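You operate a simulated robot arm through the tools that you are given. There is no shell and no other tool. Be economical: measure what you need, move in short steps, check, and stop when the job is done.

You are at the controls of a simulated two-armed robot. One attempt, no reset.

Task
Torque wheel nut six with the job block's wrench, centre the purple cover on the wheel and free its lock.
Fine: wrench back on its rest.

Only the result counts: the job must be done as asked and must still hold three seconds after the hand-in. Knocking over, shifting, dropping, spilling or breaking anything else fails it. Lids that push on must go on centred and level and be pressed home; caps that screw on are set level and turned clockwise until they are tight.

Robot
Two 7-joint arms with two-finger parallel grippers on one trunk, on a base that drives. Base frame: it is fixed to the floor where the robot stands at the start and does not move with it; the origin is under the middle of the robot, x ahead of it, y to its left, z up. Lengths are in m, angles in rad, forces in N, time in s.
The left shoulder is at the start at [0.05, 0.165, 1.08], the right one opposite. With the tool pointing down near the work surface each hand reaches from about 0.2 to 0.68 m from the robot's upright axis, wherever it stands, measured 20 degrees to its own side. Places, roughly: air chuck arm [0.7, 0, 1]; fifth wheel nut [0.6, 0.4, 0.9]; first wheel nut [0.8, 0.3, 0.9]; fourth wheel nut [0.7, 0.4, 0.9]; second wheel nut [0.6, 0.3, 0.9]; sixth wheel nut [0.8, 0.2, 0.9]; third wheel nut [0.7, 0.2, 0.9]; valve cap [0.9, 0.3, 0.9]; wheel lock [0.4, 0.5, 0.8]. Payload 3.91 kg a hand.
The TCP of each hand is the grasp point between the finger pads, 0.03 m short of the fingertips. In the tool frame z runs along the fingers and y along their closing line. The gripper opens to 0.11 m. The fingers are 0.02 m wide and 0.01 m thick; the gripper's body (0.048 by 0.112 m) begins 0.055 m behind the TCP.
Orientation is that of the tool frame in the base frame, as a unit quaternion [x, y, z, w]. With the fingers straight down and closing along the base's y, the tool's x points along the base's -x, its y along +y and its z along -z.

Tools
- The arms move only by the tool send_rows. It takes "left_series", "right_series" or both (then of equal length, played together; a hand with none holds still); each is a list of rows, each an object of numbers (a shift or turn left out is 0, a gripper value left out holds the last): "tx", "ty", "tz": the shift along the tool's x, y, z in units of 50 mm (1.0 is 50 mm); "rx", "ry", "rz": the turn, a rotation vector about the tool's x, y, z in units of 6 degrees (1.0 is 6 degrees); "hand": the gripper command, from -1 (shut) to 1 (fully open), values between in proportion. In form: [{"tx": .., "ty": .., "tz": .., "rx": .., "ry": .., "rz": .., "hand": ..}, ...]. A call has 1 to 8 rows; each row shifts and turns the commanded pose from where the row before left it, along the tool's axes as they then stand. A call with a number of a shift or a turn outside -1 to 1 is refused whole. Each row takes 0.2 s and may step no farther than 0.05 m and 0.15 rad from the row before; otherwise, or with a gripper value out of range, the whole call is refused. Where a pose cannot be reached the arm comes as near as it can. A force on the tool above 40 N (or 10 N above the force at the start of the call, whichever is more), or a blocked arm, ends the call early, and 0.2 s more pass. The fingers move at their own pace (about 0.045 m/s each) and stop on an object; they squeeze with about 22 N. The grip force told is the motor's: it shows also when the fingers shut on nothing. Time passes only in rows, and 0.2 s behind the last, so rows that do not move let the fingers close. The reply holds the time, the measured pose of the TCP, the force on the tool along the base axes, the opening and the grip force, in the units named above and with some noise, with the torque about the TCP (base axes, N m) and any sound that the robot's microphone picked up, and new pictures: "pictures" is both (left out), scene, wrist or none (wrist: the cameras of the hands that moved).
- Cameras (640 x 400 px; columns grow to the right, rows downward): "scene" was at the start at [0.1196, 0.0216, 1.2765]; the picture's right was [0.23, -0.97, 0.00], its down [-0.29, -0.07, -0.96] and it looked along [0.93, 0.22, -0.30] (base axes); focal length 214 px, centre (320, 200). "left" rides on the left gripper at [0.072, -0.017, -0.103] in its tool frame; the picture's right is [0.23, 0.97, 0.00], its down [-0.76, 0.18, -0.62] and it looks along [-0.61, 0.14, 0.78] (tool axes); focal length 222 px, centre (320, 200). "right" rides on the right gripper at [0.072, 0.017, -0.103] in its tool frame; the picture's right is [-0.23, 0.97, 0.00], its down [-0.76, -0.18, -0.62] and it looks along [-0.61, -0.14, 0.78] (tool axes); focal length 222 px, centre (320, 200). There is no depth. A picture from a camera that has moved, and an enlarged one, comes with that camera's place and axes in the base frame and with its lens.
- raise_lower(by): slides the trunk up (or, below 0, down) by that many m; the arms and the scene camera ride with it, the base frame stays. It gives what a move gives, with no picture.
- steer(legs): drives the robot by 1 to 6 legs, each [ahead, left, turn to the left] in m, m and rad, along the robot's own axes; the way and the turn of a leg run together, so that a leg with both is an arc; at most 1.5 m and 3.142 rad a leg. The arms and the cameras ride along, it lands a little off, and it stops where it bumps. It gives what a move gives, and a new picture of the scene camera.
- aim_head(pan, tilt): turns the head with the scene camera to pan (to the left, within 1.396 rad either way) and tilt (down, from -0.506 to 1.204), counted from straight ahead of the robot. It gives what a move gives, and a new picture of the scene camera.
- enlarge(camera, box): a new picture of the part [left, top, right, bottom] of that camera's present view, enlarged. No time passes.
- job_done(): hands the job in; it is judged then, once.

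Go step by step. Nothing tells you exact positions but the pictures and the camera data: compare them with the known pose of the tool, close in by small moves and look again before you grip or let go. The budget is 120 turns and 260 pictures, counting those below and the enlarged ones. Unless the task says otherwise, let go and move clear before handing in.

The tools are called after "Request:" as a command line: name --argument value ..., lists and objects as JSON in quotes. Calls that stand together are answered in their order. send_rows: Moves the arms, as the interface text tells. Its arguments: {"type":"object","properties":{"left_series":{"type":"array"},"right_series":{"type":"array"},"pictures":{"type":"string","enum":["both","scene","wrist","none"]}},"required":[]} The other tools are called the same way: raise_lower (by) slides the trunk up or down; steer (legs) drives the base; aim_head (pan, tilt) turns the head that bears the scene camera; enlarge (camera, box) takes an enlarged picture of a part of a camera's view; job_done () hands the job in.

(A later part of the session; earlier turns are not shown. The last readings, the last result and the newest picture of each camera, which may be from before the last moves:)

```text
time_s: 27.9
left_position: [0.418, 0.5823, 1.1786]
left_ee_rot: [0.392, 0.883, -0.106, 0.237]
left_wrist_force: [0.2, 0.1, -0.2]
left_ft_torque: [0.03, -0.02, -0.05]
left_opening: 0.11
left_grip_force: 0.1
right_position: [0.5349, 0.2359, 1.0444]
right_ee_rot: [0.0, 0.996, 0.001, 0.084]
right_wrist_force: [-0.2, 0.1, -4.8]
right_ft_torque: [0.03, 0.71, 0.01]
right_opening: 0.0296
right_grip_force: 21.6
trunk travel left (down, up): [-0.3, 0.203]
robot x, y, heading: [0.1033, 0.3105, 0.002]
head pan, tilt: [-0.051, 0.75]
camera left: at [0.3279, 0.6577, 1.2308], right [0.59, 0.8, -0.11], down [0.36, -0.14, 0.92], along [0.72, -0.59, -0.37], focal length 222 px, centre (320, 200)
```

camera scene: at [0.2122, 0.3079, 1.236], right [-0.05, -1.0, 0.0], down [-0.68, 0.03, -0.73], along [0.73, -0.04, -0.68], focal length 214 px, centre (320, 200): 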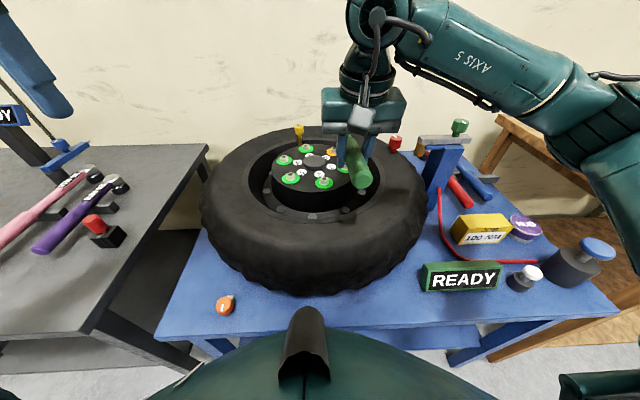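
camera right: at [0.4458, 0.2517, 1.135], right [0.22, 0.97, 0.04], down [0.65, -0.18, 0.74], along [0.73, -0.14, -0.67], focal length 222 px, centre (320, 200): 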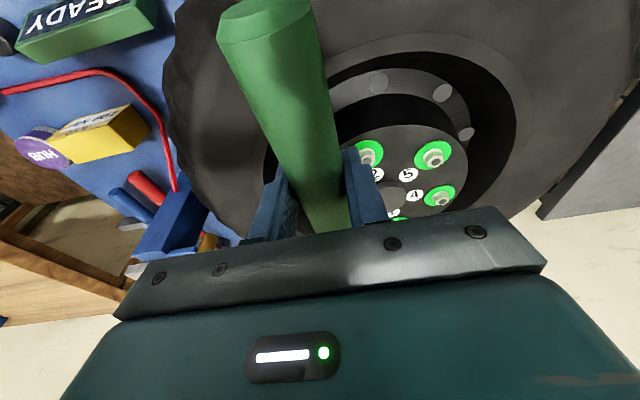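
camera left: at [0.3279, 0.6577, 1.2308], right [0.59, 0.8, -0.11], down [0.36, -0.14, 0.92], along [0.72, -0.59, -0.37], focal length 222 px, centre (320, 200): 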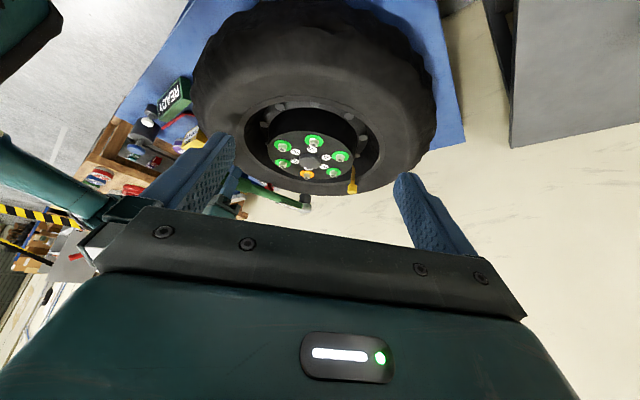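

Request:
enlarge --camera "left" --box '[220, 120, 380, 220]'

```text
4.00 times, centred on (300, 170) of left
camera zoom: at [0.3279, 0.6577, 1.2308], right [0.59, 0.8, -0.11], down [0.36, -0.14, 0.92], along [0.72, -0.59, -0.37], focal length 888 px, centre (400, 320)
```

zoom: 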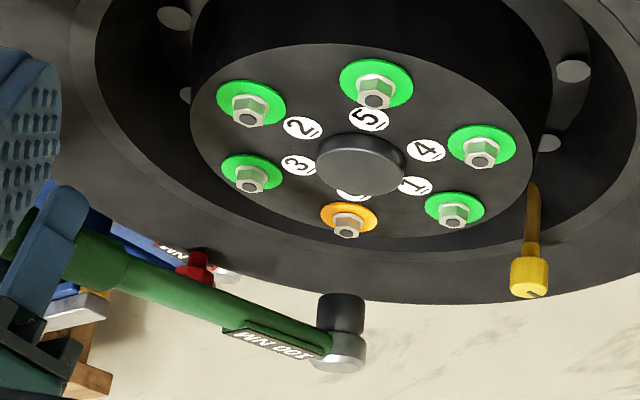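

Excellent view: the wrench is still pitched about 8° head-down. I'll level it further and re-measure.

Request:
send_rows --right_series '[{"ry": -0.4}, {"ry": -0.4}, {"ry": -0.4}, {"ry": -0.2}]' --pictures "none"

Request:
enlarge --camera "left" --box '[220, 120, 380, 220]'

```text
time_s: 28.9
left_position: [0.4181, 0.583, 1.1784]
left_ee_rot: [0.392, 0.883, -0.105, 0.237]
left_wrist_force: [0.5, -0.4, 0.3]
left_ft_torque: [-0.01, -0.02, 0.01]
left_opening: 0.11
left_grip_force: 0.0
right_position: [0.5342, 0.2345, 1.045]
right_ee_rot: [0.0, 0.987, 0.001, 0.158]
right_wrist_force: [0.1, 0.6, -5.0]
right_ft_torque: [0.01, 0.71, -0.02]
right_opening: 0.0293
right_grip_force: 22.0
trunk travel left (down, up): [-0.3, 0.203]
robot x, y, heading: [0.1011, 0.3107, -0.001]
head pan, tilt: [-0.051, 0.75]
```

```text
4.00 times, centred on (300, 170) of left
camera zoom: at [0.3279, 0.6574, 1.231], right [0.59, 0.8, -0.11], down [0.37, -0.14, 0.92], along [0.72, -0.58, -0.37], focal length 888 px, centre (400, 320)
```

zoom: 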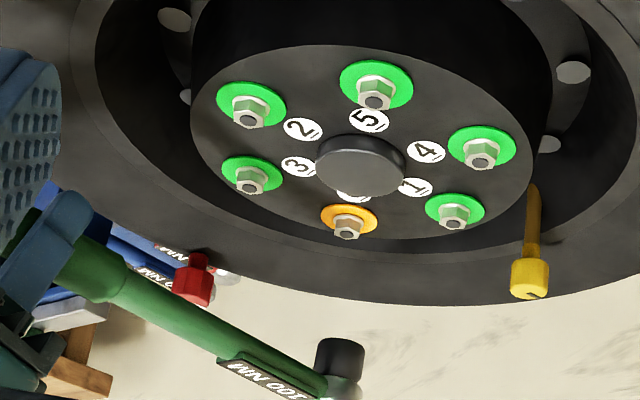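

It's level now. Socket mouth is about (0.778, 0.2405, 1.008), nut 6 about (0.771, 0.237, 0.92). I'll lower to just above the nut with a small correction.

Request:
send_rows --right_series '[{"tx": 0.18, "tz": 0.42, "ty": -0.04}, {"tx": 0.18, "tz": 0.42, "ty": -0.04}, {"tx": 0.18, "tz": 0.42}, {}]' --pictures "scene"

Request:
enlarge --camera "left" --box '[260, 140, 340, 190]'

```text
time_s: 29.9
left_position: [0.4181, 0.5828, 1.1787]
left_ee_rot: [0.392, 0.883, -0.105, 0.237]
left_wrist_force: [-0.1, 0.4, 0.1]
left_ft_torque: [-0.02, -0.02, 0.0]
left_opening: 0.1098
left_grip_force: 0.0
right_position: [0.5279, 0.2331, 0.9759]
right_ee_rot: [0.0, 0.988, 0.0, 0.157]
right_wrist_force: [0.0, -0.8, -4.6]
right_ft_torque: [0.01, 0.69, 0.02]
right_opening: 0.0293
right_grip_force: 22.5
trunk travel left (down, up): [-0.3, 0.203]
robot x, y, heading: [0.0981, 0.3124, -0.001]
head pan, tilt: [-0.051, 0.75]
camera scene: at [0.2121, 0.3079, 1.2361], right [-0.05, -1.0, 0.0], down [-0.68, 0.03, -0.73], along [0.73, -0.04, -0.68], focal length 214 px, centre (320, 200)
```

scene: 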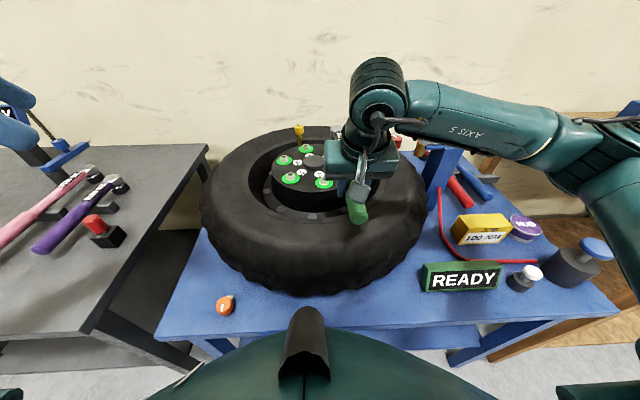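

```text
8.00 times, centred on (300, 165) of left
camera zoom: at [0.3279, 0.6573, 1.231], right [0.59, 0.8, -0.11], down [0.37, -0.14, 0.92], along [0.72, -0.59, -0.37], focal length 1777 px, centre (480, 480)
```

zoom: 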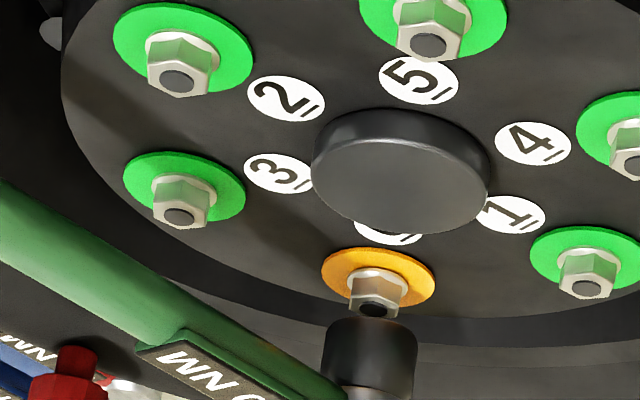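

Alignment looks right. I'll lower in small steps watching force.

Request:
send_rows --right_series '[{"tx": 0.047, "tz": 0.142}, {"tx": 0.047, "tz": 0.142}, {"tx": 0.047, "tz": 0.142}, {}]' --pictures "none"

Request:
enlarge --camera "left" --box '[260, 140, 340, 190]'

```text
time_s: 30.9
left_position: [0.4168, 0.5835, 1.1776]
left_ee_rot: [0.392, 0.883, -0.105, 0.237]
left_wrist_force: [-0.1, -0.2, 0.1]
left_ft_torque: [-0.02, 0.0, 0.04]
left_opening: 0.1102
left_grip_force: 0.0
right_position: [0.5266, 0.2316, 0.955]
right_ee_rot: [0.0, 0.988, 0.002, 0.156]
right_wrist_force: [-0.4, -0.8, 0.4]
right_ft_torque: [0.0, -0.71, -0.18]
right_opening: 0.0296
right_grip_force: 21.9
trunk travel left (down, up): [-0.3, 0.203]
robot x, y, heading: [0.102, 0.3131, -0.001]
head pan, tilt: [-0.051, 0.75]
```

```text
8.00 times, centred on (300, 165) of left
camera zoom: at [0.3272, 0.6573, 1.2312], right [0.59, 0.8, -0.11], down [0.36, -0.14, 0.92], along [0.72, -0.58, -0.37], focal length 1777 px, centre (480, 480)
```

zoom: 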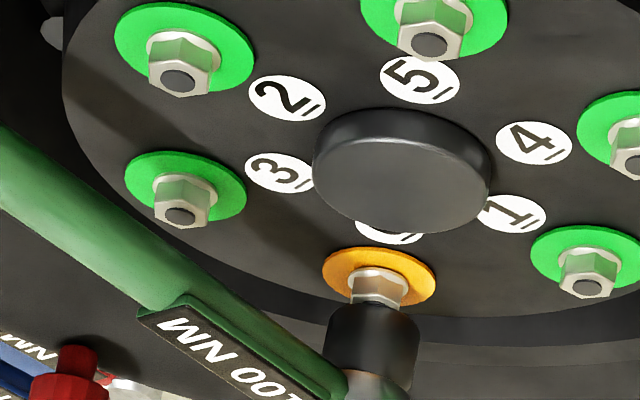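

Contact with light support. I'll rotate the handle clockwise a little about the nut to see if the socket engages.

Request:
send_rows --right_series '[{"ty": 0.25, "tx": -0.01, "rx": 0.155, "rz": 0.475}, {"ty": 0.25, "tx": -0.01, "rx": 0.155, "rz": 0.475}, {"ty": 0.25, "tx": -0.01, "rx": 0.155, "rz": 0.475}]' --pictures "none"

Request:
enlarge --camera "left" --box '[260, 140, 340, 190]'

```text
time_s: 31.7
left_position: [0.4172, 0.5825, 1.1782]
left_ee_rot: [0.393, 0.883, -0.105, 0.236]
left_wrist_force: [-0.2, -0.1, -0.2]
left_ft_torque: [0.01, 0.01, -0.01]
left_opening: 0.11
left_grip_force: 0.1
right_position: [0.5297, 0.2686, 0.9538]
right_ee_rot: [0.077, 0.985, -0.013, 0.156]
right_wrist_force: [-0.7, 0.6, 0.4]
right_ft_torque: [0.0, -0.21, -0.03]
right_opening: 0.0293
right_grip_force: 21.3
trunk travel left (down, up): [-0.3, 0.203]
robot x, y, heading: [0.0987, 0.3123, 0.005]
head pan, tilt: [-0.051, 0.75]
```

```text
8.00 times, centred on (300, 165) of left
camera zoom: at [0.3274, 0.6575, 1.231], right [0.59, 0.8, -0.11], down [0.36, -0.14, 0.92], along [0.72, -0.58, -0.37], focal length 1777 px, centre (480, 480)
```

zoom: 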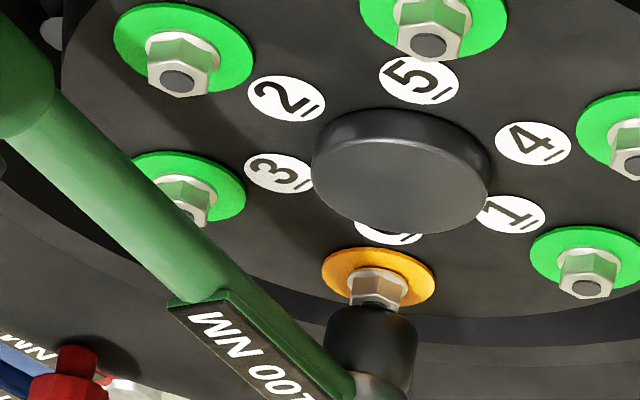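

Request:
send_rows --right_series '[{"tx": 0.025, "tz": 0.076}, {"tx": 0.025, "tz": 0.076}, {}]' --pictures "none"

Request:
enlarge --camera "left" --box '[260, 140, 340, 190]'

```text
time_s: 32.5
left_position: [0.4179, 0.5839, 1.1787]
left_ee_rot: [0.392, 0.883, -0.105, 0.237]
left_wrist_force: [-0.5, 0.0, -0.4]
left_ft_torque: [-0.05, -0.01, -0.01]
left_opening: 0.1098
left_grip_force: 0.1
right_position: [0.5307, 0.2692, 0.9456]
right_ee_rot: [0.077, 0.985, -0.012, 0.155]
right_wrist_force: [-2.2, 1.1, 1.9]
right_ft_torque: [-0.08, -0.7, 0.1]
right_opening: 0.0293
right_grip_force: 22.2
trunk travel left (down, up): [-0.3, 0.203]
robot x, y, heading: [0.0996, 0.3105, 0.001]
head pan, tilt: [-0.051, 0.75]
```

```text
8.00 times, centred on (300, 165) of left
camera zoom: at [0.327, 0.6575, 1.2312], right [0.59, 0.8, -0.11], down [0.36, -0.14, 0.92], along [0.72, -0.58, -0.37], focal length 1777 px, centre (480, 480)
```

zoom: 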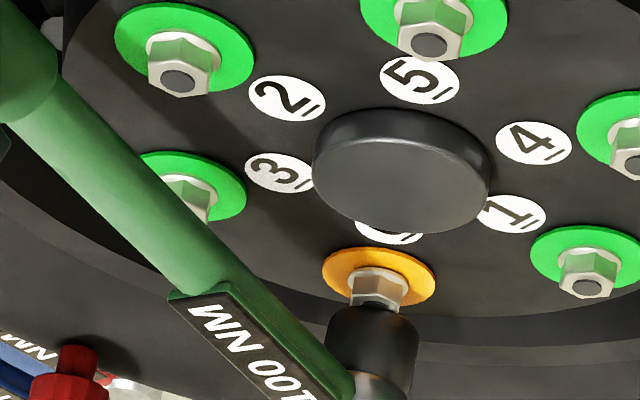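

The socket is blocked on the nut top, perhaps offset along the camera's line of sight. I'll raise the left camera for a steeper view.

Request:
send_rows --left_series '[{"tx": -0.68, "ty": 0.08, "tz": -0.165}, {"tx": -0.68, "ty": 0.08, "tz": -0.165}, {"tx": -0.68, "ty": 0.08, "tz": -0.165}, {"tx": -0.68, "ty": 0.08, "tz": -0.165}, {"tx": -0.68, "ty": 0.08, "tz": -0.165}, {"ry": 1}, {"ry": 1}, {"ry": 1}]' --pictures "both"

```text
time_s: 34.3
left_position: [0.5004, 0.4869, 1.2811]
left_ee_rot: [0.403, 0.909, -0.043, 0.097]
left_wrist_force: [0.5, 0.7, -0.4]
left_ft_torque: [0.0, 0.0, 0.01]
left_opening: 0.1099
left_grip_force: 0.1
left hand out of reach, approached as far as the arm can: row 7, 8
right_position: [0.5305, 0.267, 0.947]
right_ee_rot: [0.077, 0.985, -0.011, 0.156]
right_wrist_force: [-0.7, -0.3, -0.3]
right_ft_torque: [-0.02, -0.18, -0.02]
right_opening: 0.0294
right_grip_force: 22.0
trunk travel left (down, up): [-0.3, 0.203]
robot x, y, heading: [0.1026, 0.3106, -0.001]
head pan, tilt: [-0.051, 0.75]
camera scene: at [0.2117, 0.3078, 1.2361], right [-0.05, -1.0, 0.0], down [-0.68, 0.03, -0.73], along [0.73, -0.04, -0.68], focal length 214 px, centre (320, 200)
camera left: at [0.4246, 0.5448, 1.3662], right [0.57, 0.82, -0.05], down [0.54, -0.33, 0.77], along [0.61, -0.47, -0.64], focal length 222 px, centre (320, 200)
```

scene: 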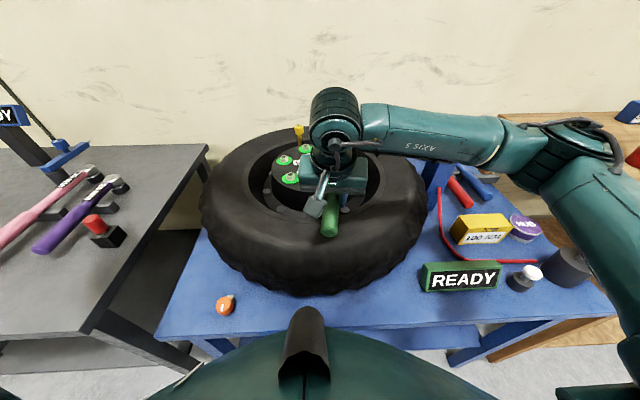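
left: 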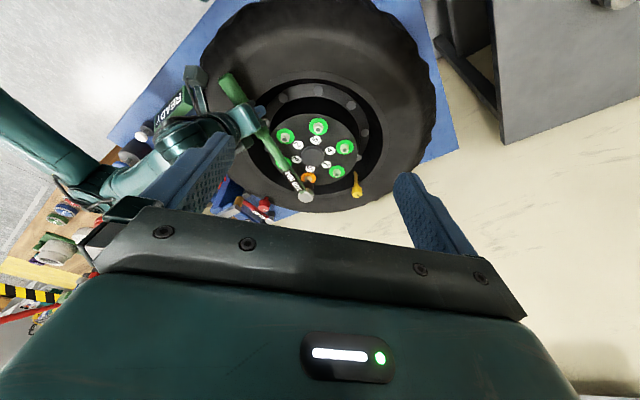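

Request:
enlarge --camera "left" --box '[270, 145, 350, 195]'

```text
8.00 times, centred on (310, 170) of left
camera zoom: at [0.4246, 0.5448, 1.3662], right [0.57, 0.82, -0.05], down [0.54, -0.33, 0.77], along [0.61, -0.47, -0.64], focal length 1777 px, centre (400, 440)
```

zoom: 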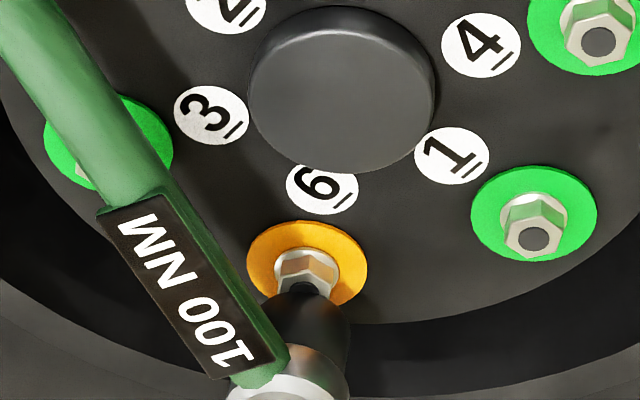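

The steep view shows the socket sits about 1.5 cm beyond the nut. I'll lift and shift it back toward the nut.

Request:
send_rows --right_series '[{"tx": -0.094, "tz": -0.285}, {"tx": 0.242, "ty": 0.142, "tz": -0.08}, {"ry": 0.35}, {}]' --pictures "none"

Request:
enlarge --camera "left" --box '[270, 145, 350, 195]'

```text
time_s: 35.3
left_position: [0.5004, 0.4858, 1.28]
left_ee_rot: [0.401, 0.91, -0.043, 0.096]
left_wrist_force: [1.0, 0.4, -0.4]
left_ft_torque: [-0.03, 0.02, 0.0]
left_opening: 0.1102
left_grip_force: 0.0
right_position: [0.5186, 0.2768, 0.962]
right_ee_rot: [0.078, 0.987, -0.01, 0.138]
right_wrist_force: [-0.8, -0.4, -5.0]
right_ft_torque: [0.12, 0.72, 0.01]
right_opening: 0.0295
right_grip_force: 22.1
trunk travel left (down, up): [-0.3, 0.203]
robot x, y, heading: [0.0999, 0.3116, -0.0]
head pan, tilt: [-0.051, 0.75]
```

```text
8.00 times, centred on (310, 170) of left
camera zoom: at [0.4251, 0.5449, 1.3658], right [0.57, 0.82, -0.05], down [0.54, -0.33, 0.77], along [0.61, -0.47, -0.64], focal length 1777 px, centre (400, 440)
```

zoom: 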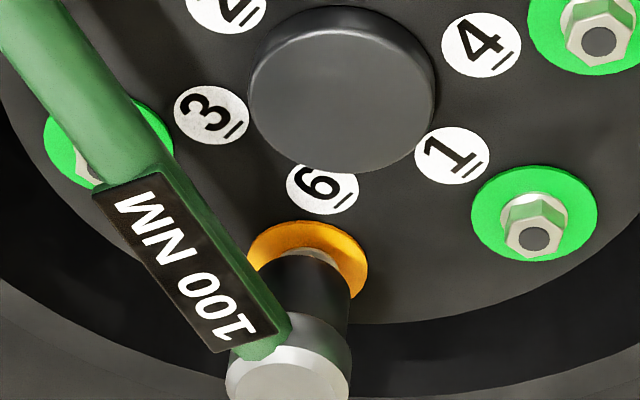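

Request:
enlarge --camera "left" --box '[290, 165, 322, 185]'

```text
16.00 times, centred on (306, 175) of left
camera zoom: at [0.4251, 0.5449, 1.3658], right [0.57, 0.82, -0.05], down [0.54, -0.33, 0.77], along [0.61, -0.47, -0.64], focal length 3554 px, centre (544, 600)
```

zoom: 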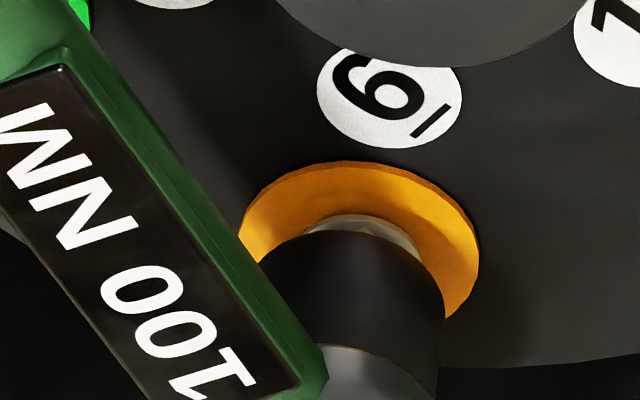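

Request:
send_rows --right_series '[{"tx": 0.03, "tz": 0.096}, {"tx": 0.01, "tz": 0.03}]' --pictures "none"

Request:
enlarge --camera "left" --box '[290, 165, 322, 185]'

```text
time_s: 35.9
left_position: [0.5003, 0.4863, 1.2798]
left_ee_rot: [0.402, 0.91, -0.042, 0.096]
left_wrist_force: [-0.1, -0.1, 1.1]
left_ft_torque: [-0.01, -0.02, -0.05]
left_opening: 0.11
left_grip_force: 0.1
right_position: [0.5187, 0.2766, 0.9545]
right_ee_rot: [0.078, 0.987, -0.01, 0.138]
right_wrist_force: [0.1, 0.1, -5.5]
right_ft_torque: [0.09, 0.71, 0.0]
right_opening: 0.0295
right_grip_force: 21.6
trunk travel left (down, up): [-0.3, 0.203]
robot x, y, heading: [0.1021, 0.3103, -0.003]
head pan, tilt: [-0.051, 0.75]
```

```text
16.00 times, centred on (306, 175) of left
camera zoom: at [0.4251, 0.5449, 1.3658], right [0.57, 0.82, -0.05], down [0.54, -0.33, 0.77], along [0.61, -0.47, -0.64], focal length 3554 px, centre (544, 600)
```

zoom: 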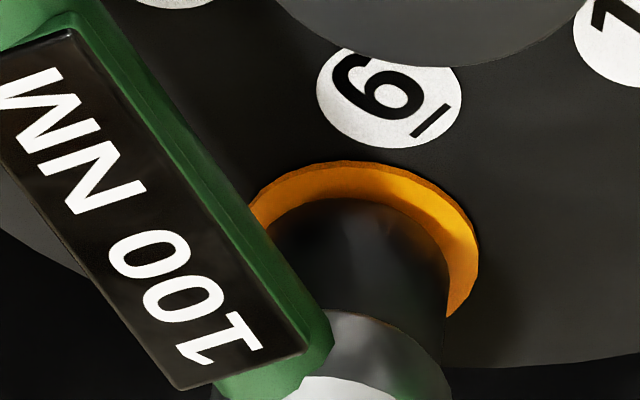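

It went down past the nut top without contact, so it's engaging. I'll lower a little more until it bottoms.

Request:
send_rows --right_series '[{"tx": 0.013, "tz": 0.05}, {"tx": 0.013, "tz": 0.05}, {}]' --pictures "none"

Request:
enlarge --camera "left" --box '[274, 155, 338, 195]'

```text
time_s: 36.7
left_position: [0.4993, 0.485, 1.2816]
left_ee_rot: [0.402, 0.909, -0.043, 0.096]
left_wrist_force: [-0.4, -0.6, -0.4]
left_ft_torque: [0.02, 0.01, 0.01]
left_opening: 0.1102
left_grip_force: 0.0
right_position: [0.5201, 0.2767, 0.9511]
right_ee_rot: [0.079, 0.987, -0.01, 0.138]
right_wrist_force: [-0.7, -1.5, 0.8]
right_ft_torque: [-0.13, -0.61, -0.16]
right_opening: 0.0295
right_grip_force: 21.5
trunk travel left (down, up): [-0.3, 0.203]
robot x, y, heading: [0.0991, 0.3118, 0.002]
head pan, tilt: [-0.051, 0.75]
```

```text
10.00 times, centred on (306, 175) of left
camera zoom: at [0.4244, 0.5449, 1.3661], right [0.57, 0.82, -0.05], down [0.54, -0.33, 0.77], along [0.61, -0.47, -0.64], focal length 2221 px, centre (460, 450)
```

zoom: 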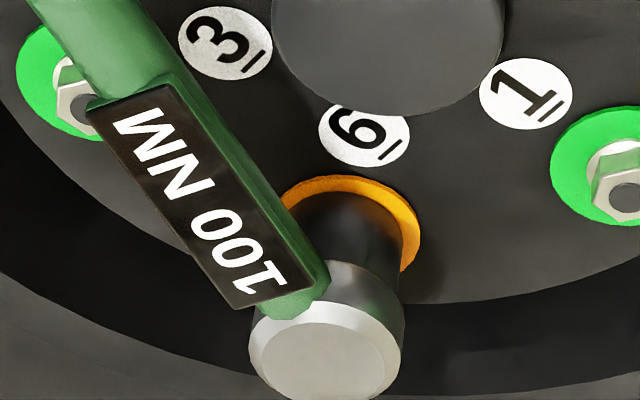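

Bottomed. Now I'll turn the wrench clockwise about the nut.

Request:
send_rows --right_series '[{"ty": 0.396, "tx": -0.015, "rx": 0.204, "rz": 0.72}, {"ty": 0.396, "tx": -0.015, "rx": 0.204, "rz": 0.72}, {"ty": 0.396, "tx": -0.015, "rx": 0.204, "rz": 0.72}]' --pictures "none"

Request:
enlarge --camera "left" --box '[274, 155, 338, 195]'

```text
time_s: 37.5
left_position: [0.5012, 0.487, 1.2798]
left_ee_rot: [0.402, 0.909, -0.043, 0.096]
left_wrist_force: [0.6, -0.3, 0.0]
left_ft_torque: [0.04, -0.02, 0.03]
left_opening: 0.11
left_grip_force: 0.0
right_position: [0.5358, 0.3355, 0.9505]
right_ee_rot: [0.192, 0.972, -0.026, 0.135]
right_wrist_force: [-0.1, -0.2, -2.9]
right_ft_torque: [0.08, 0.19, 0.55]
right_opening: 0.0293
right_grip_force: 22.0
trunk travel left (down, up): [-0.3, 0.203]
robot x, y, heading: [0.1021, 0.3166, 0.002]
head pan, tilt: [-0.051, 0.75]
```

```text
10.00 times, centred on (306, 175) of left
camera zoom: at [0.4249, 0.5454, 1.3657], right [0.57, 0.82, -0.05], down [0.54, -0.33, 0.77], along [0.61, -0.47, -0.64], focal length 2221 px, centre (460, 450)
```

zoom: 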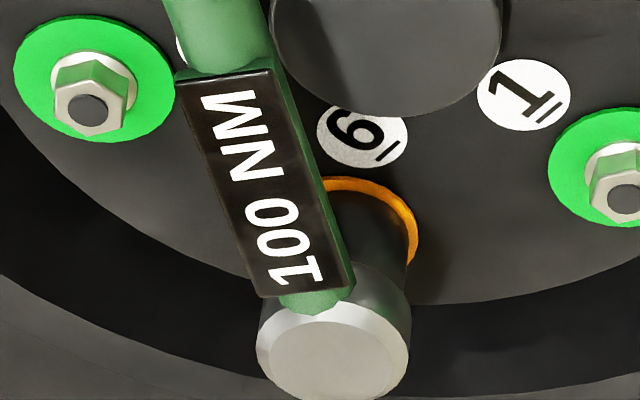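

Request:
send_rows --right_series '[{"ty": 0.396, "tx": -0.015, "rx": 0.204, "rz": 0.72}, {"ty": 0.396, "tx": -0.015, "rx": 0.204, "rz": 0.72}, {"ty": 0.396, "tx": -0.015, "rx": 0.204, "rz": 0.72}, {"ty": 0.396, "tx": -0.015, "rx": 0.204, "rz": 0.72}]' --pictures "scene"

Request:
enlarge --camera "left" --box '[274, 155, 338, 195]'

```text
time_s: 38.5
left_position: [0.5, 0.4864, 1.2802]
left_ee_rot: [0.402, 0.91, -0.042, 0.096]
left_wrist_force: [0.6, 0.4, 0.6]
left_ft_torque: [0.02, 0.02, 0.01]
left_opening: 0.1102
left_grip_force: 0.0
right_position: [0.5778, 0.4017, 0.9524]
right_ee_rot: [0.343, 0.929, -0.046, 0.129]
right_wrist_force: [-0.6, -1.4, -2.5]
right_ft_torque: [0.0, 0.11, 0.64]
right_opening: 0.0294
right_grip_force: 21.9
trunk travel left (down, up): [-0.3, 0.203]
robot x, y, heading: [0.1005, 0.3119, 0.005]
head pan, tilt: [-0.051, 0.75]
camera scene: at [0.2118, 0.308, 1.2361], right [-0.05, -1.0, 0.0], down [-0.68, 0.03, -0.73], along [0.73, -0.04, -0.68], focal length 214 px, centre (320, 200)
```

scene: 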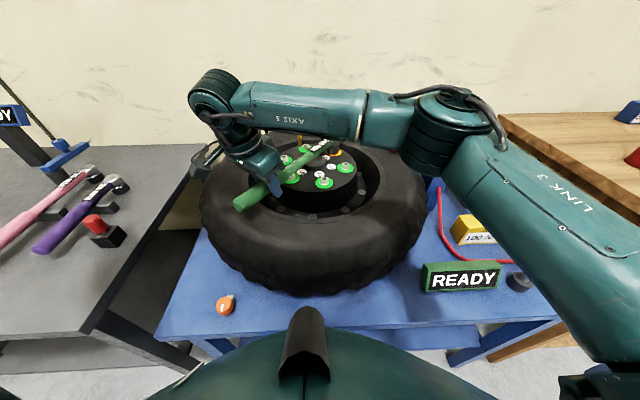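

```text
10.00 times, centred on (306, 175) of left
camera zoom: at [0.4248, 0.5451, 1.3659], right [0.57, 0.82, -0.05], down [0.54, -0.33, 0.77], along [0.61, -0.47, -0.64], focal length 2221 px, centre (460, 450)
```

zoom: 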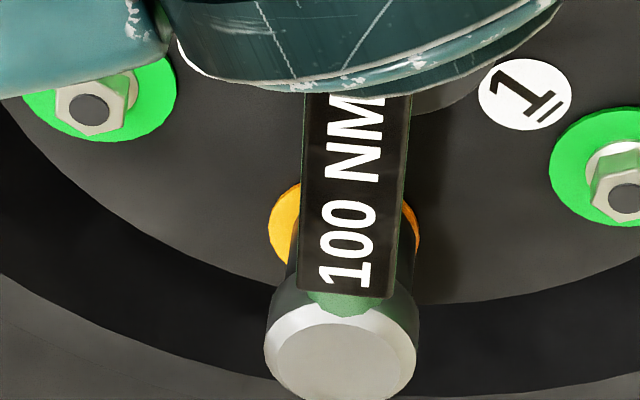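

Resisting torque of about 0.6 N·m shows the nut is engaged. I'll withdraw the left hand for clearance and keep turning.

Request:
send_rows --left_series '[{"tx": 0.77, "ty": 0.24, "tz": -0.5}, {"tx": 0.77, "ty": 0.24, "tz": -0.5}, {"tx": 0.77, "ty": 0.24, "tz": -0.5}, {}, {}, {}, {}]' --right_series '[{}, {}, {}, {"ty": 0.396, "tx": -0.015, "rx": 0.204, "rz": 0.72}, {"ty": 0.396, "tx": -0.015, "rx": 0.204, "rz": 0.72}, {"ty": 0.396, "tx": -0.015, "rx": 0.204, "rz": 0.72}, {"ty": 0.396, "tx": -0.015, "rx": 0.204, "rz": 0.72}]'

```text
time_s: 40.1
left_position: [0.4062, 0.5578, 1.2793]
left_ee_rot: [0.401, 0.91, -0.044, 0.099]
left_wrist_force: [-0.2, -0.5, 0.0]
left_ft_torque: [0.0, 0.01, -0.03]
left_opening: 0.1101
left_grip_force: 0.0
left hand out of reach, approached as far as the arm can: row 1, 2, 3
right_position: [0.6098, 0.4294, 0.9358]
right_ee_rot: [0.461, 0.877, -0.062, 0.119]
right_wrist_force: [-20.7, 22.5, 1.0]
right_ft_torque: [0.01, -0.01, 0.5]
right_opening: 0.0311
right_grip_force: 22.3
right hand out of reach, approached as far as the arm can: row 6, 7
trunk travel left (down, up): [-0.3, 0.203]
robot x, y, heading: [0.1004, 0.3104, -0.0]
head pan, tilt: [-0.051, 0.75]
camera scene: at [0.2093, 0.311, 1.2364], right [-0.05, -1.0, 0.0], down [-0.68, 0.03, -0.73], along [0.73, -0.04, -0.68], focal length 214 px, centre (320, 200)
camera right: at [0.5688, 0.5187, 1.0166], right [0.93, 0.37, 0.06], down [0.17, -0.57, 0.8], along [0.33, -0.73, -0.59], focal length 222 px, centre (320, 200)
camera left: at [0.3313, 0.6151, 1.364], right [0.57, 0.82, -0.05], down [0.54, -0.33, 0.77], along [0.62, -0.47, -0.63], focal length 222 px, centre (320, 200)
```

scene: 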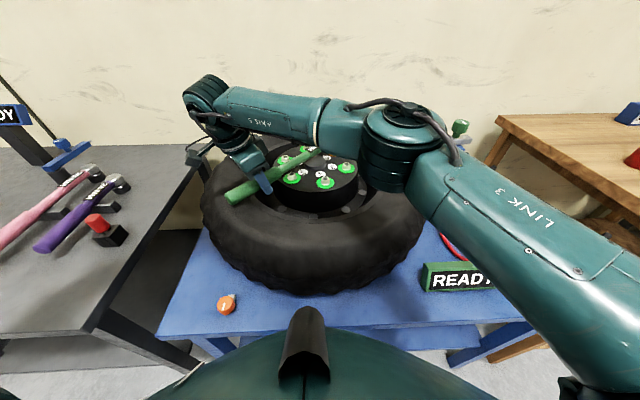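
right: 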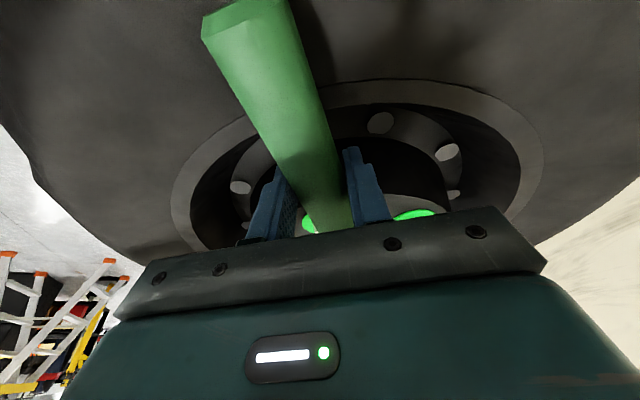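
left: 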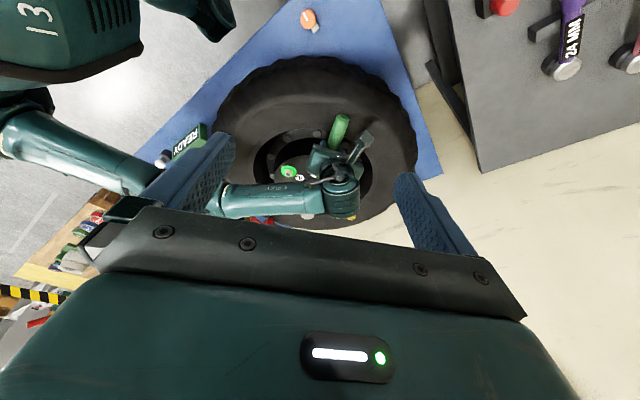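

The right arm hit its reach limit at the end of the sweep and pulled. I'll back off two rows to relieve it and inspect.

Request:
send_rows --right_series '[{"ty": -0.396, "tx": -0.015, "rx": -0.204, "rz": -0.72}, {"ty": -0.3, "tx": -0.01, "rx": -0.155, "rz": -0.545}]' --pictures "scene"

Request:
enlarge --camera "scene" --box '[190, 110, 390, 235]'

Request:
enlarge --camera "left" --box '[240, 100, 400, 230]'

```text
time_s: 40.7
left_position: [0.4087, 0.5555, 1.2786]
left_ee_rot: [0.402, 0.909, -0.043, 0.097]
left_wrist_force: [-0.1, -1.2, -0.3]
left_ft_torque: [-0.03, -0.04, 0.01]
left_opening: 0.1101
left_grip_force: 0.1
right_position: [0.5855, 0.403, 0.9356]
right_ee_rot: [0.421, 0.897, -0.057, 0.125]
right_wrist_force: [-12.4, 16.0, -1.1]
right_ft_torque: [0.27, 0.18, 0.72]
right_opening: 0.0324
right_grip_force: 21.8
trunk travel left (down, up): [-0.3, 0.203]
robot x, y, heading: [0.097, 0.311, 0.009]
head pan, tilt: [-0.051, 0.75]
camera scene: at [0.2105, 0.3094, 1.2362], right [-0.05, -1.0, 0.0], down [-0.68, 0.03, -0.73], along [0.73, -0.04, -0.68], focal length 214 px, centre (320, 200)
```

scene: 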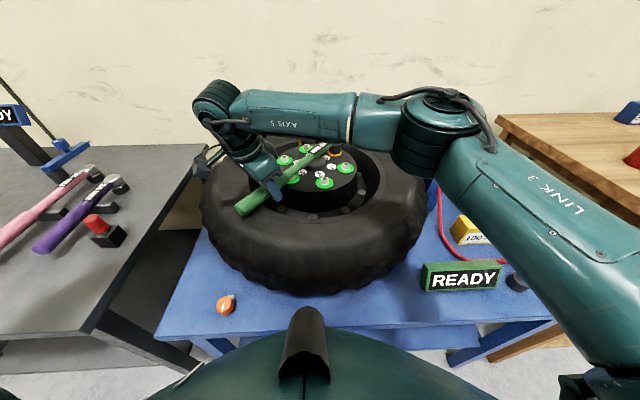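

```text
3.20 times, centred on (290, 172) of scene
camera zoom: at [0.2105, 0.3094, 1.2362], right [-0.05, -1.0, 0.0], down [-0.68, 0.03, -0.73], along [0.73, -0.04, -0.68], focal length 686 px, centre (416, 288)
```

zoom: 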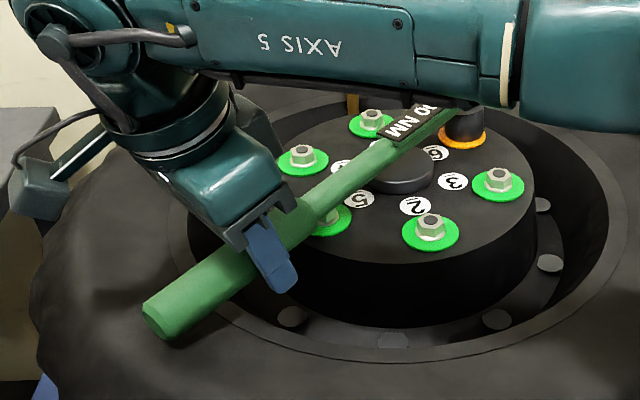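

```text
3.08 times, centred on (320, 165) of left
camera zoom: at [0.3331, 0.6131, 1.364], right [0.57, 0.82, -0.05], down [0.54, -0.33, 0.77], along [0.62, -0.47, -0.64], focal length 684 px, centre (320, 308)
```

zoom: 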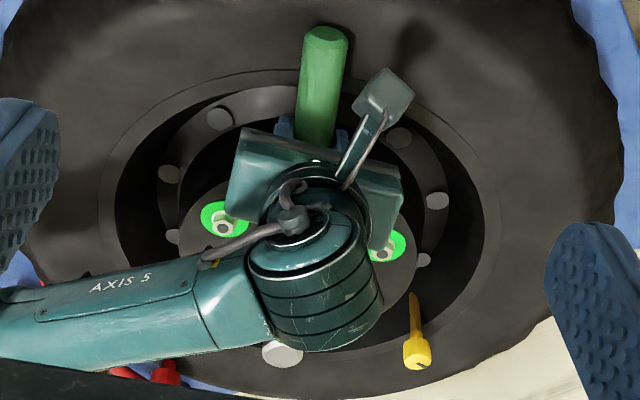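

Socket is still on nut 6 but the hand is slightly too close and low. I'll relieve it: outward, up and yaw back to match the handle.

Request:
send_rows --right_series '[{"tx": 0.029, "tz": -0.133, "rx": -0.18, "rz": -0.64}, {"tx": 0.029, "tz": -0.133, "rx": -0.18, "rz": -0.64}, {}]' --pictures "none"

Request:
enlarge --camera "scene" --box '[190, 110, 390, 235]'

```text
time_s: 41.5
left_position: [0.4104, 0.5534, 1.2784]
left_ee_rot: [0.402, 0.91, -0.043, 0.097]
left_wrist_force: [-1.0, 0.1, -1.4]
left_ft_torque: [-0.01, -0.01, -0.05]
left_opening: 0.11
left_grip_force: 0.1
right_position: [0.5862, 0.4055, 0.9483]
right_ee_rot: [0.36, 0.922, -0.049, 0.13]
right_wrist_force: [1.1, -1.3, -0.5]
right_ft_torque: [-0.29, -0.26, -0.1]
right_opening: 0.0294
right_grip_force: 22.2
trunk travel left (down, up): [-0.3, 0.203]
robot x, y, heading: [0.1019, 0.3119, -0.001]
head pan, tilt: [-0.051, 0.75]
```

```text
3.20 times, centred on (290, 172) of scene
camera zoom: at [0.2118, 0.3077, 1.2361], right [-0.05, -1.0, 0.0], down [-0.68, 0.03, -0.73], along [0.73, -0.04, -0.68], focal length 686 px, centre (416, 288)
```

zoom: 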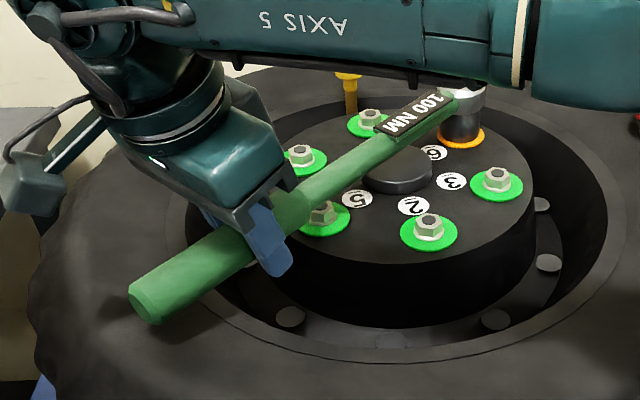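

Relieved, and the socket is still seated at about 42° of yaw. I'll lift off, look at the nut, and swing back 60° for a second stroke.

Request:
send_rows --right_series '[{"tx": -0.054, "tz": -0.19}, {"tx": -0.054, "tz": -0.19}, {"tx": -0.054, "tz": -0.19}, {"tx": -0.054, "tz": -0.19}]' --pictures "none"

Request:
enlarge --camera "scene" --box '[230, 110, 390, 210]'

```text
time_s: 42.5
left_position: [0.4107, 0.5536, 1.2793]
left_ee_rot: [0.402, 0.909, -0.043, 0.097]
left_wrist_force: [0.1, 0.5, -0.3]
left_ft_torque: [-0.01, 0.02, 0.0]
left_opening: 0.11
left_grip_force: 0.1
right_position: [0.5845, 0.4048, 0.9854]
right_ee_rot: [0.359, 0.923, -0.049, 0.129]
right_wrist_force: [0.6, -0.4, -4.8]
right_ft_torque: [0.49, 0.53, -0.02]
right_opening: 0.0295
right_grip_force: 22.0
trunk travel left (down, up): [-0.3, 0.203]
robot x, y, heading: [0.1009, 0.3082, 0.006]
head pan, tilt: [-0.051, 0.75]
```

```text
4.00 times, centred on (310, 160) of scene
camera zoom: at [0.2121, 0.308, 1.236], right [-0.05, -1.0, 0.0], down [-0.68, 0.03, -0.73], along [0.73, -0.04, -0.68], focal length 858 px, centre (360, 360)
```

zoom: 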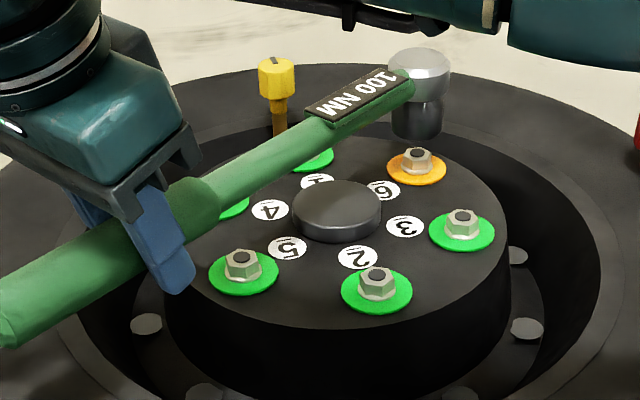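

Request:
enlarge --camera "scene" --box '[310, 120, 358, 165]'

```text
8.89 times, centred on (334, 142) of scene
camera zoom: at [0.2121, 0.308, 1.236], right [-0.05, -1.0, 0.0], down [-0.68, 0.03, -0.73], along [0.73, -0.04, -0.68], focal length 1906 px, centre (196, 711)
```

zoom: 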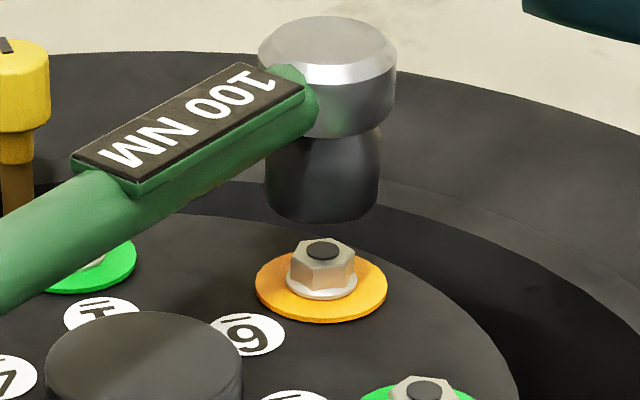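

Nut still orange. I'll swing back 60° above the nut (hex symmetric) for another stroke.

Request:
send_rows --right_series '[{"ty": -0.525, "tx": -0.027, "tz": 0.008, "rx": -0.272, "rz": -0.962}, {"ty": -0.525, "tx": -0.027, "tz": 0.008, "rx": -0.272, "rz": -0.962}, {"ty": -0.525, "tx": -0.027, "tz": 0.008, "rx": -0.272, "rz": -0.962}, {"ty": -0.525, "tx": -0.027, "tz": 0.008, "rx": -0.272, "rz": -0.962}, {"ty": -0.525, "tx": -0.027, "tz": 0.008, "rx": -0.272, "rz": -0.962}, {"ty": -0.525, "tx": -0.027, "tz": 0.008, "rx": -0.272, "rz": -0.962}, {"ty": -0.525, "tx": -0.027, "tz": 0.008, "rx": -0.272, "rz": -0.962}]' --pictures "none"

Request:
send_rows --right_series '[{"ty": -0.525, "tx": -0.027, "tz": 0.008, "rx": -0.272, "rz": -0.962}, {"ty": -0.525, "tx": -0.027, "tz": 0.008, "rx": -0.272, "rz": -0.962}, {"ty": -0.525, "tx": -0.027, "tz": 0.008, "rx": -0.272, "rz": -0.962}]' --pictures "scene"

Request:
enlarge --camera "scene" --box '[262, 100, 422, 200]'

Request:
enlarge --camera "left" --box '[200, 100, 440, 250]'

```text
time_s: 44.1
left_position: [0.4114, 0.5526, 1.279]
left_ee_rot: [0.403, 0.909, -0.043, 0.096]
left_wrist_force: [-0.5, -0.4, -0.4]
left_ft_torque: [0.01, 0.01, -0.01]
left_opening: 0.1103
left_grip_force: 0.1
right_position: [0.5182, 0.2379, 0.9851]
right_ee_rot: [0.004, 0.99, 0.0, 0.138]
right_wrist_force: [0.6, -0.3, -4.6]
right_ft_torque: [0.01, 0.74, 0.01]
right_opening: 0.0291
right_grip_force: 22.1
trunk travel left (down, up): [-0.3, 0.203]
robot x, y, heading: [0.1014, 0.3083, 0.001]
head pan, tilt: [-0.051, 0.75]
```

```text
time_s: 44.9
left_position: [0.41, 0.5525, 1.2788]
left_ee_rot: [0.402, 0.909, -0.043, 0.096]
left_wrist_force: [-0.2, -0.3, 0.0]
left_ft_torque: [0.02, -0.01, 0.01]
left_opening: 0.1099
left_grip_force: 0.1
right_position: [0.5295, 0.1609, 0.9864]
right_ee_rot: [-0.152, 0.979, 0.021, 0.137]
right_wrist_force: [0.6, -0.6, -5.2]
right_ft_torque: [-0.21, 0.65, 0.0]
right_opening: 0.0293
right_grip_force: 22.2
trunk travel left (down, up): [-0.3, 0.203]
robot x, y, heading: [0.0977, 0.3105, 0.001]
head pan, tilt: [-0.051, 0.75]
camera scene: at [0.2121, 0.3075, 1.2361], right [-0.05, -1.0, 0.0], down [-0.68, 0.03, -0.73], along [0.73, -0.04, -0.68], focal length 214 px, centre (320, 200)
```

scene: 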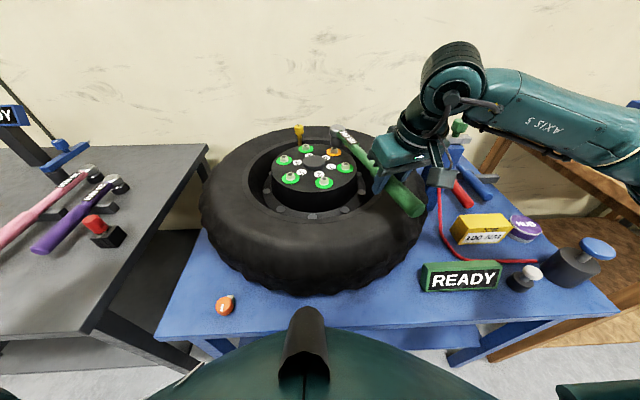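

```text
4.00 times, centred on (342, 150) of scene
camera zoom: at [0.2121, 0.3075, 1.2361], right [-0.05, -1.0, 0.0], down [-0.68, 0.03, -0.73], along [0.73, -0.04, -0.68], focal length 858 px, centre (232, 400)
```

zoom: 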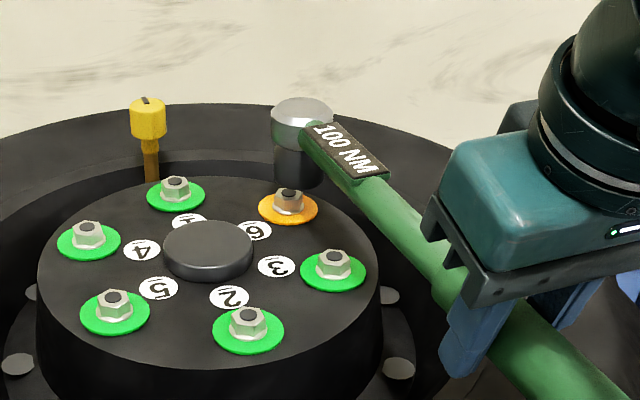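

```text
2.67 times, centred on (320, 175) of left
camera zoom: at [0.335, 0.611, 1.3642], right [0.57, 0.82, -0.05], down [0.54, -0.33, 0.77], along [0.61, -0.47, -0.64], focal length 592 px, centre (320, 267)
```

zoom: 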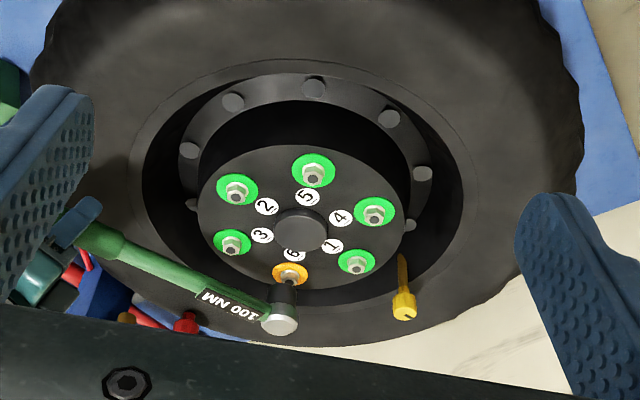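

Both cameras see it well: the mouth is at (0.771, 0.232, 0.933) and level, nut 6 at (0.772, 0.238, 0.917). I'll shift 6 mm in y, lower and check.

Request:
send_rows --right_series '[{"tx": -0.054, "ty": 0.108, "tz": 0.016}, {"tx": 0.033, "tz": 0.115}, {"tx": 0.033, "tz": 0.115}, {}]' --pictures "none"

Request:
enlarge --camera "scene" --box '[302, 110, 366, 150]'

Request:
enlarge --camera "left" --box '[270, 160, 350, 210]'

```text
time_s: 45.9
left_position: [0.411, 0.5535, 1.278]
left_ee_rot: [0.402, 0.91, -0.043, 0.097]
left_wrist_force: [0.0, 0.3, 0.2]
left_ft_torque: [0.01, 0.0, 0.02]
left_opening: 0.1101
left_grip_force: 0.0
right_position: [0.5311, 0.1665, 0.9748]
right_ee_rot: [-0.15, 0.979, 0.022, 0.137]
right_wrist_force: [0.1, -0.7, -4.5]
right_ft_torque: [-0.2, 0.66, 0.02]
right_opening: 0.0296
right_grip_force: 21.4
trunk travel left (down, up): [-0.3, 0.203]
robot x, y, heading: [0.1021, 0.3111, 0.003]
head pan, tilt: [-0.051, 0.75]
```

```text
10.00 times, centred on (334, 130) of scene
camera zoom: at [0.2121, 0.3079, 1.236], right [-0.05, -1.0, 0.0], down [-0.68, 0.03, -0.73], along [0.73, -0.04, -0.68], focal length 2145 px, centre (180, 900)
```

zoom: 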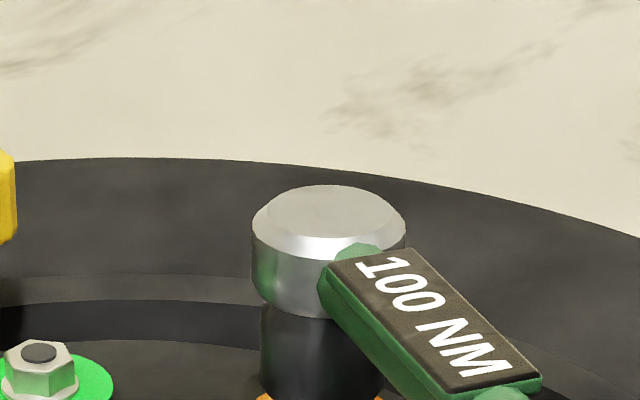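

```text
8.00 times, centred on (310, 185) of left
camera zoom: at [0.335, 0.6115, 1.3641], right [0.57, 0.82, -0.05], down [0.54, -0.33, 0.77], along [0.61, -0.47, -0.64], focal length 1777 px, centre (400, 320)
```

zoom: 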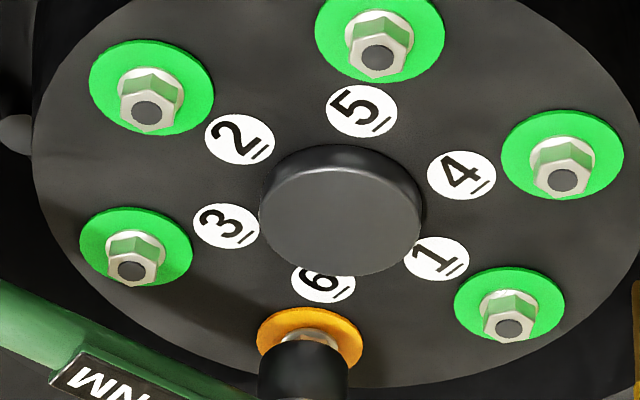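

Well centred over the nut. Lowering onto it in small steps.

Request:
send_rows --right_series '[{"tx": 0.022, "tz": 0.077}, {"tx": 0.022, "tz": 0.077}, {"tx": 0.022, "tz": 0.077}, {"tx": 0.022, "tz": 0.077}, {}]' --pictures "none"

Request:
enlarge --camera "scene" --box '[302, 125, 366, 165]'

Request:
enlarge --camera "left" --box '[270, 165, 350, 215]'

```text
time_s: 47.1
left_position: [0.4096, 0.5528, 1.2789]
left_ee_rot: [0.402, 0.909, -0.043, 0.098]
left_wrist_force: [0.4, 0.4, -0.4]
left_ft_torque: [0.01, -0.01, 0.01]
left_opening: 0.11
left_grip_force: 0.1
right_position: [0.5316, 0.1664, 0.9583]
right_ee_rot: [-0.15, 0.979, 0.021, 0.139]
right_wrist_force: [0.1, -0.3, 0.4]
right_ft_torque: [0.15, -0.74, -0.17]
right_opening: 0.0295
right_grip_force: 21.8
trunk travel left (down, up): [-0.3, 0.203]
robot x, y, heading: [0.1002, 0.3107, 0.005]
head pan, tilt: [-0.051, 0.75]
```

```text
10.00 times, centred on (334, 145) of scene
camera zoom: at [0.2116, 0.3079, 1.2362], right [-0.05, -1.0, 0.0], down [-0.68, 0.03, -0.73], along [0.73, -0.04, -0.68], focal length 2145 px, centre (180, 750)
```

zoom: 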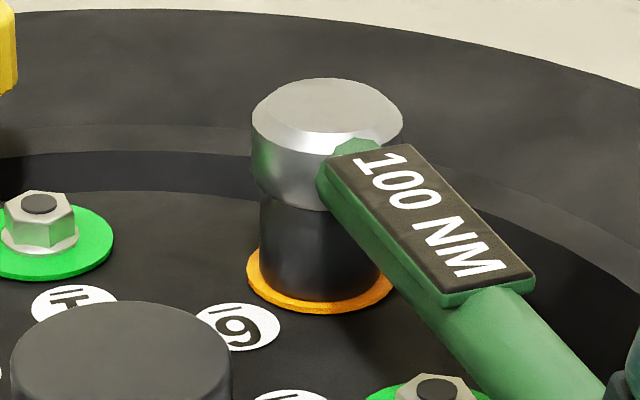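

```text
8.00 times, centred on (310, 190) of left
camera zoom: at [0.3343, 0.6115, 1.3643], right [0.57, 0.82, -0.05], down [0.54, -0.33, 0.77], along [0.61, -0.47, -0.64], focal length 1777 px, centre (400, 280)
```

zoom: 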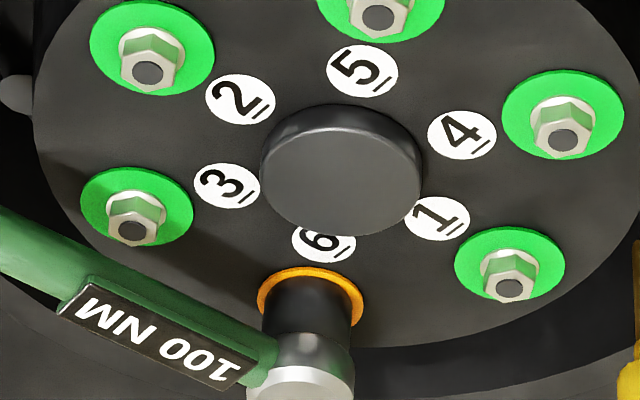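

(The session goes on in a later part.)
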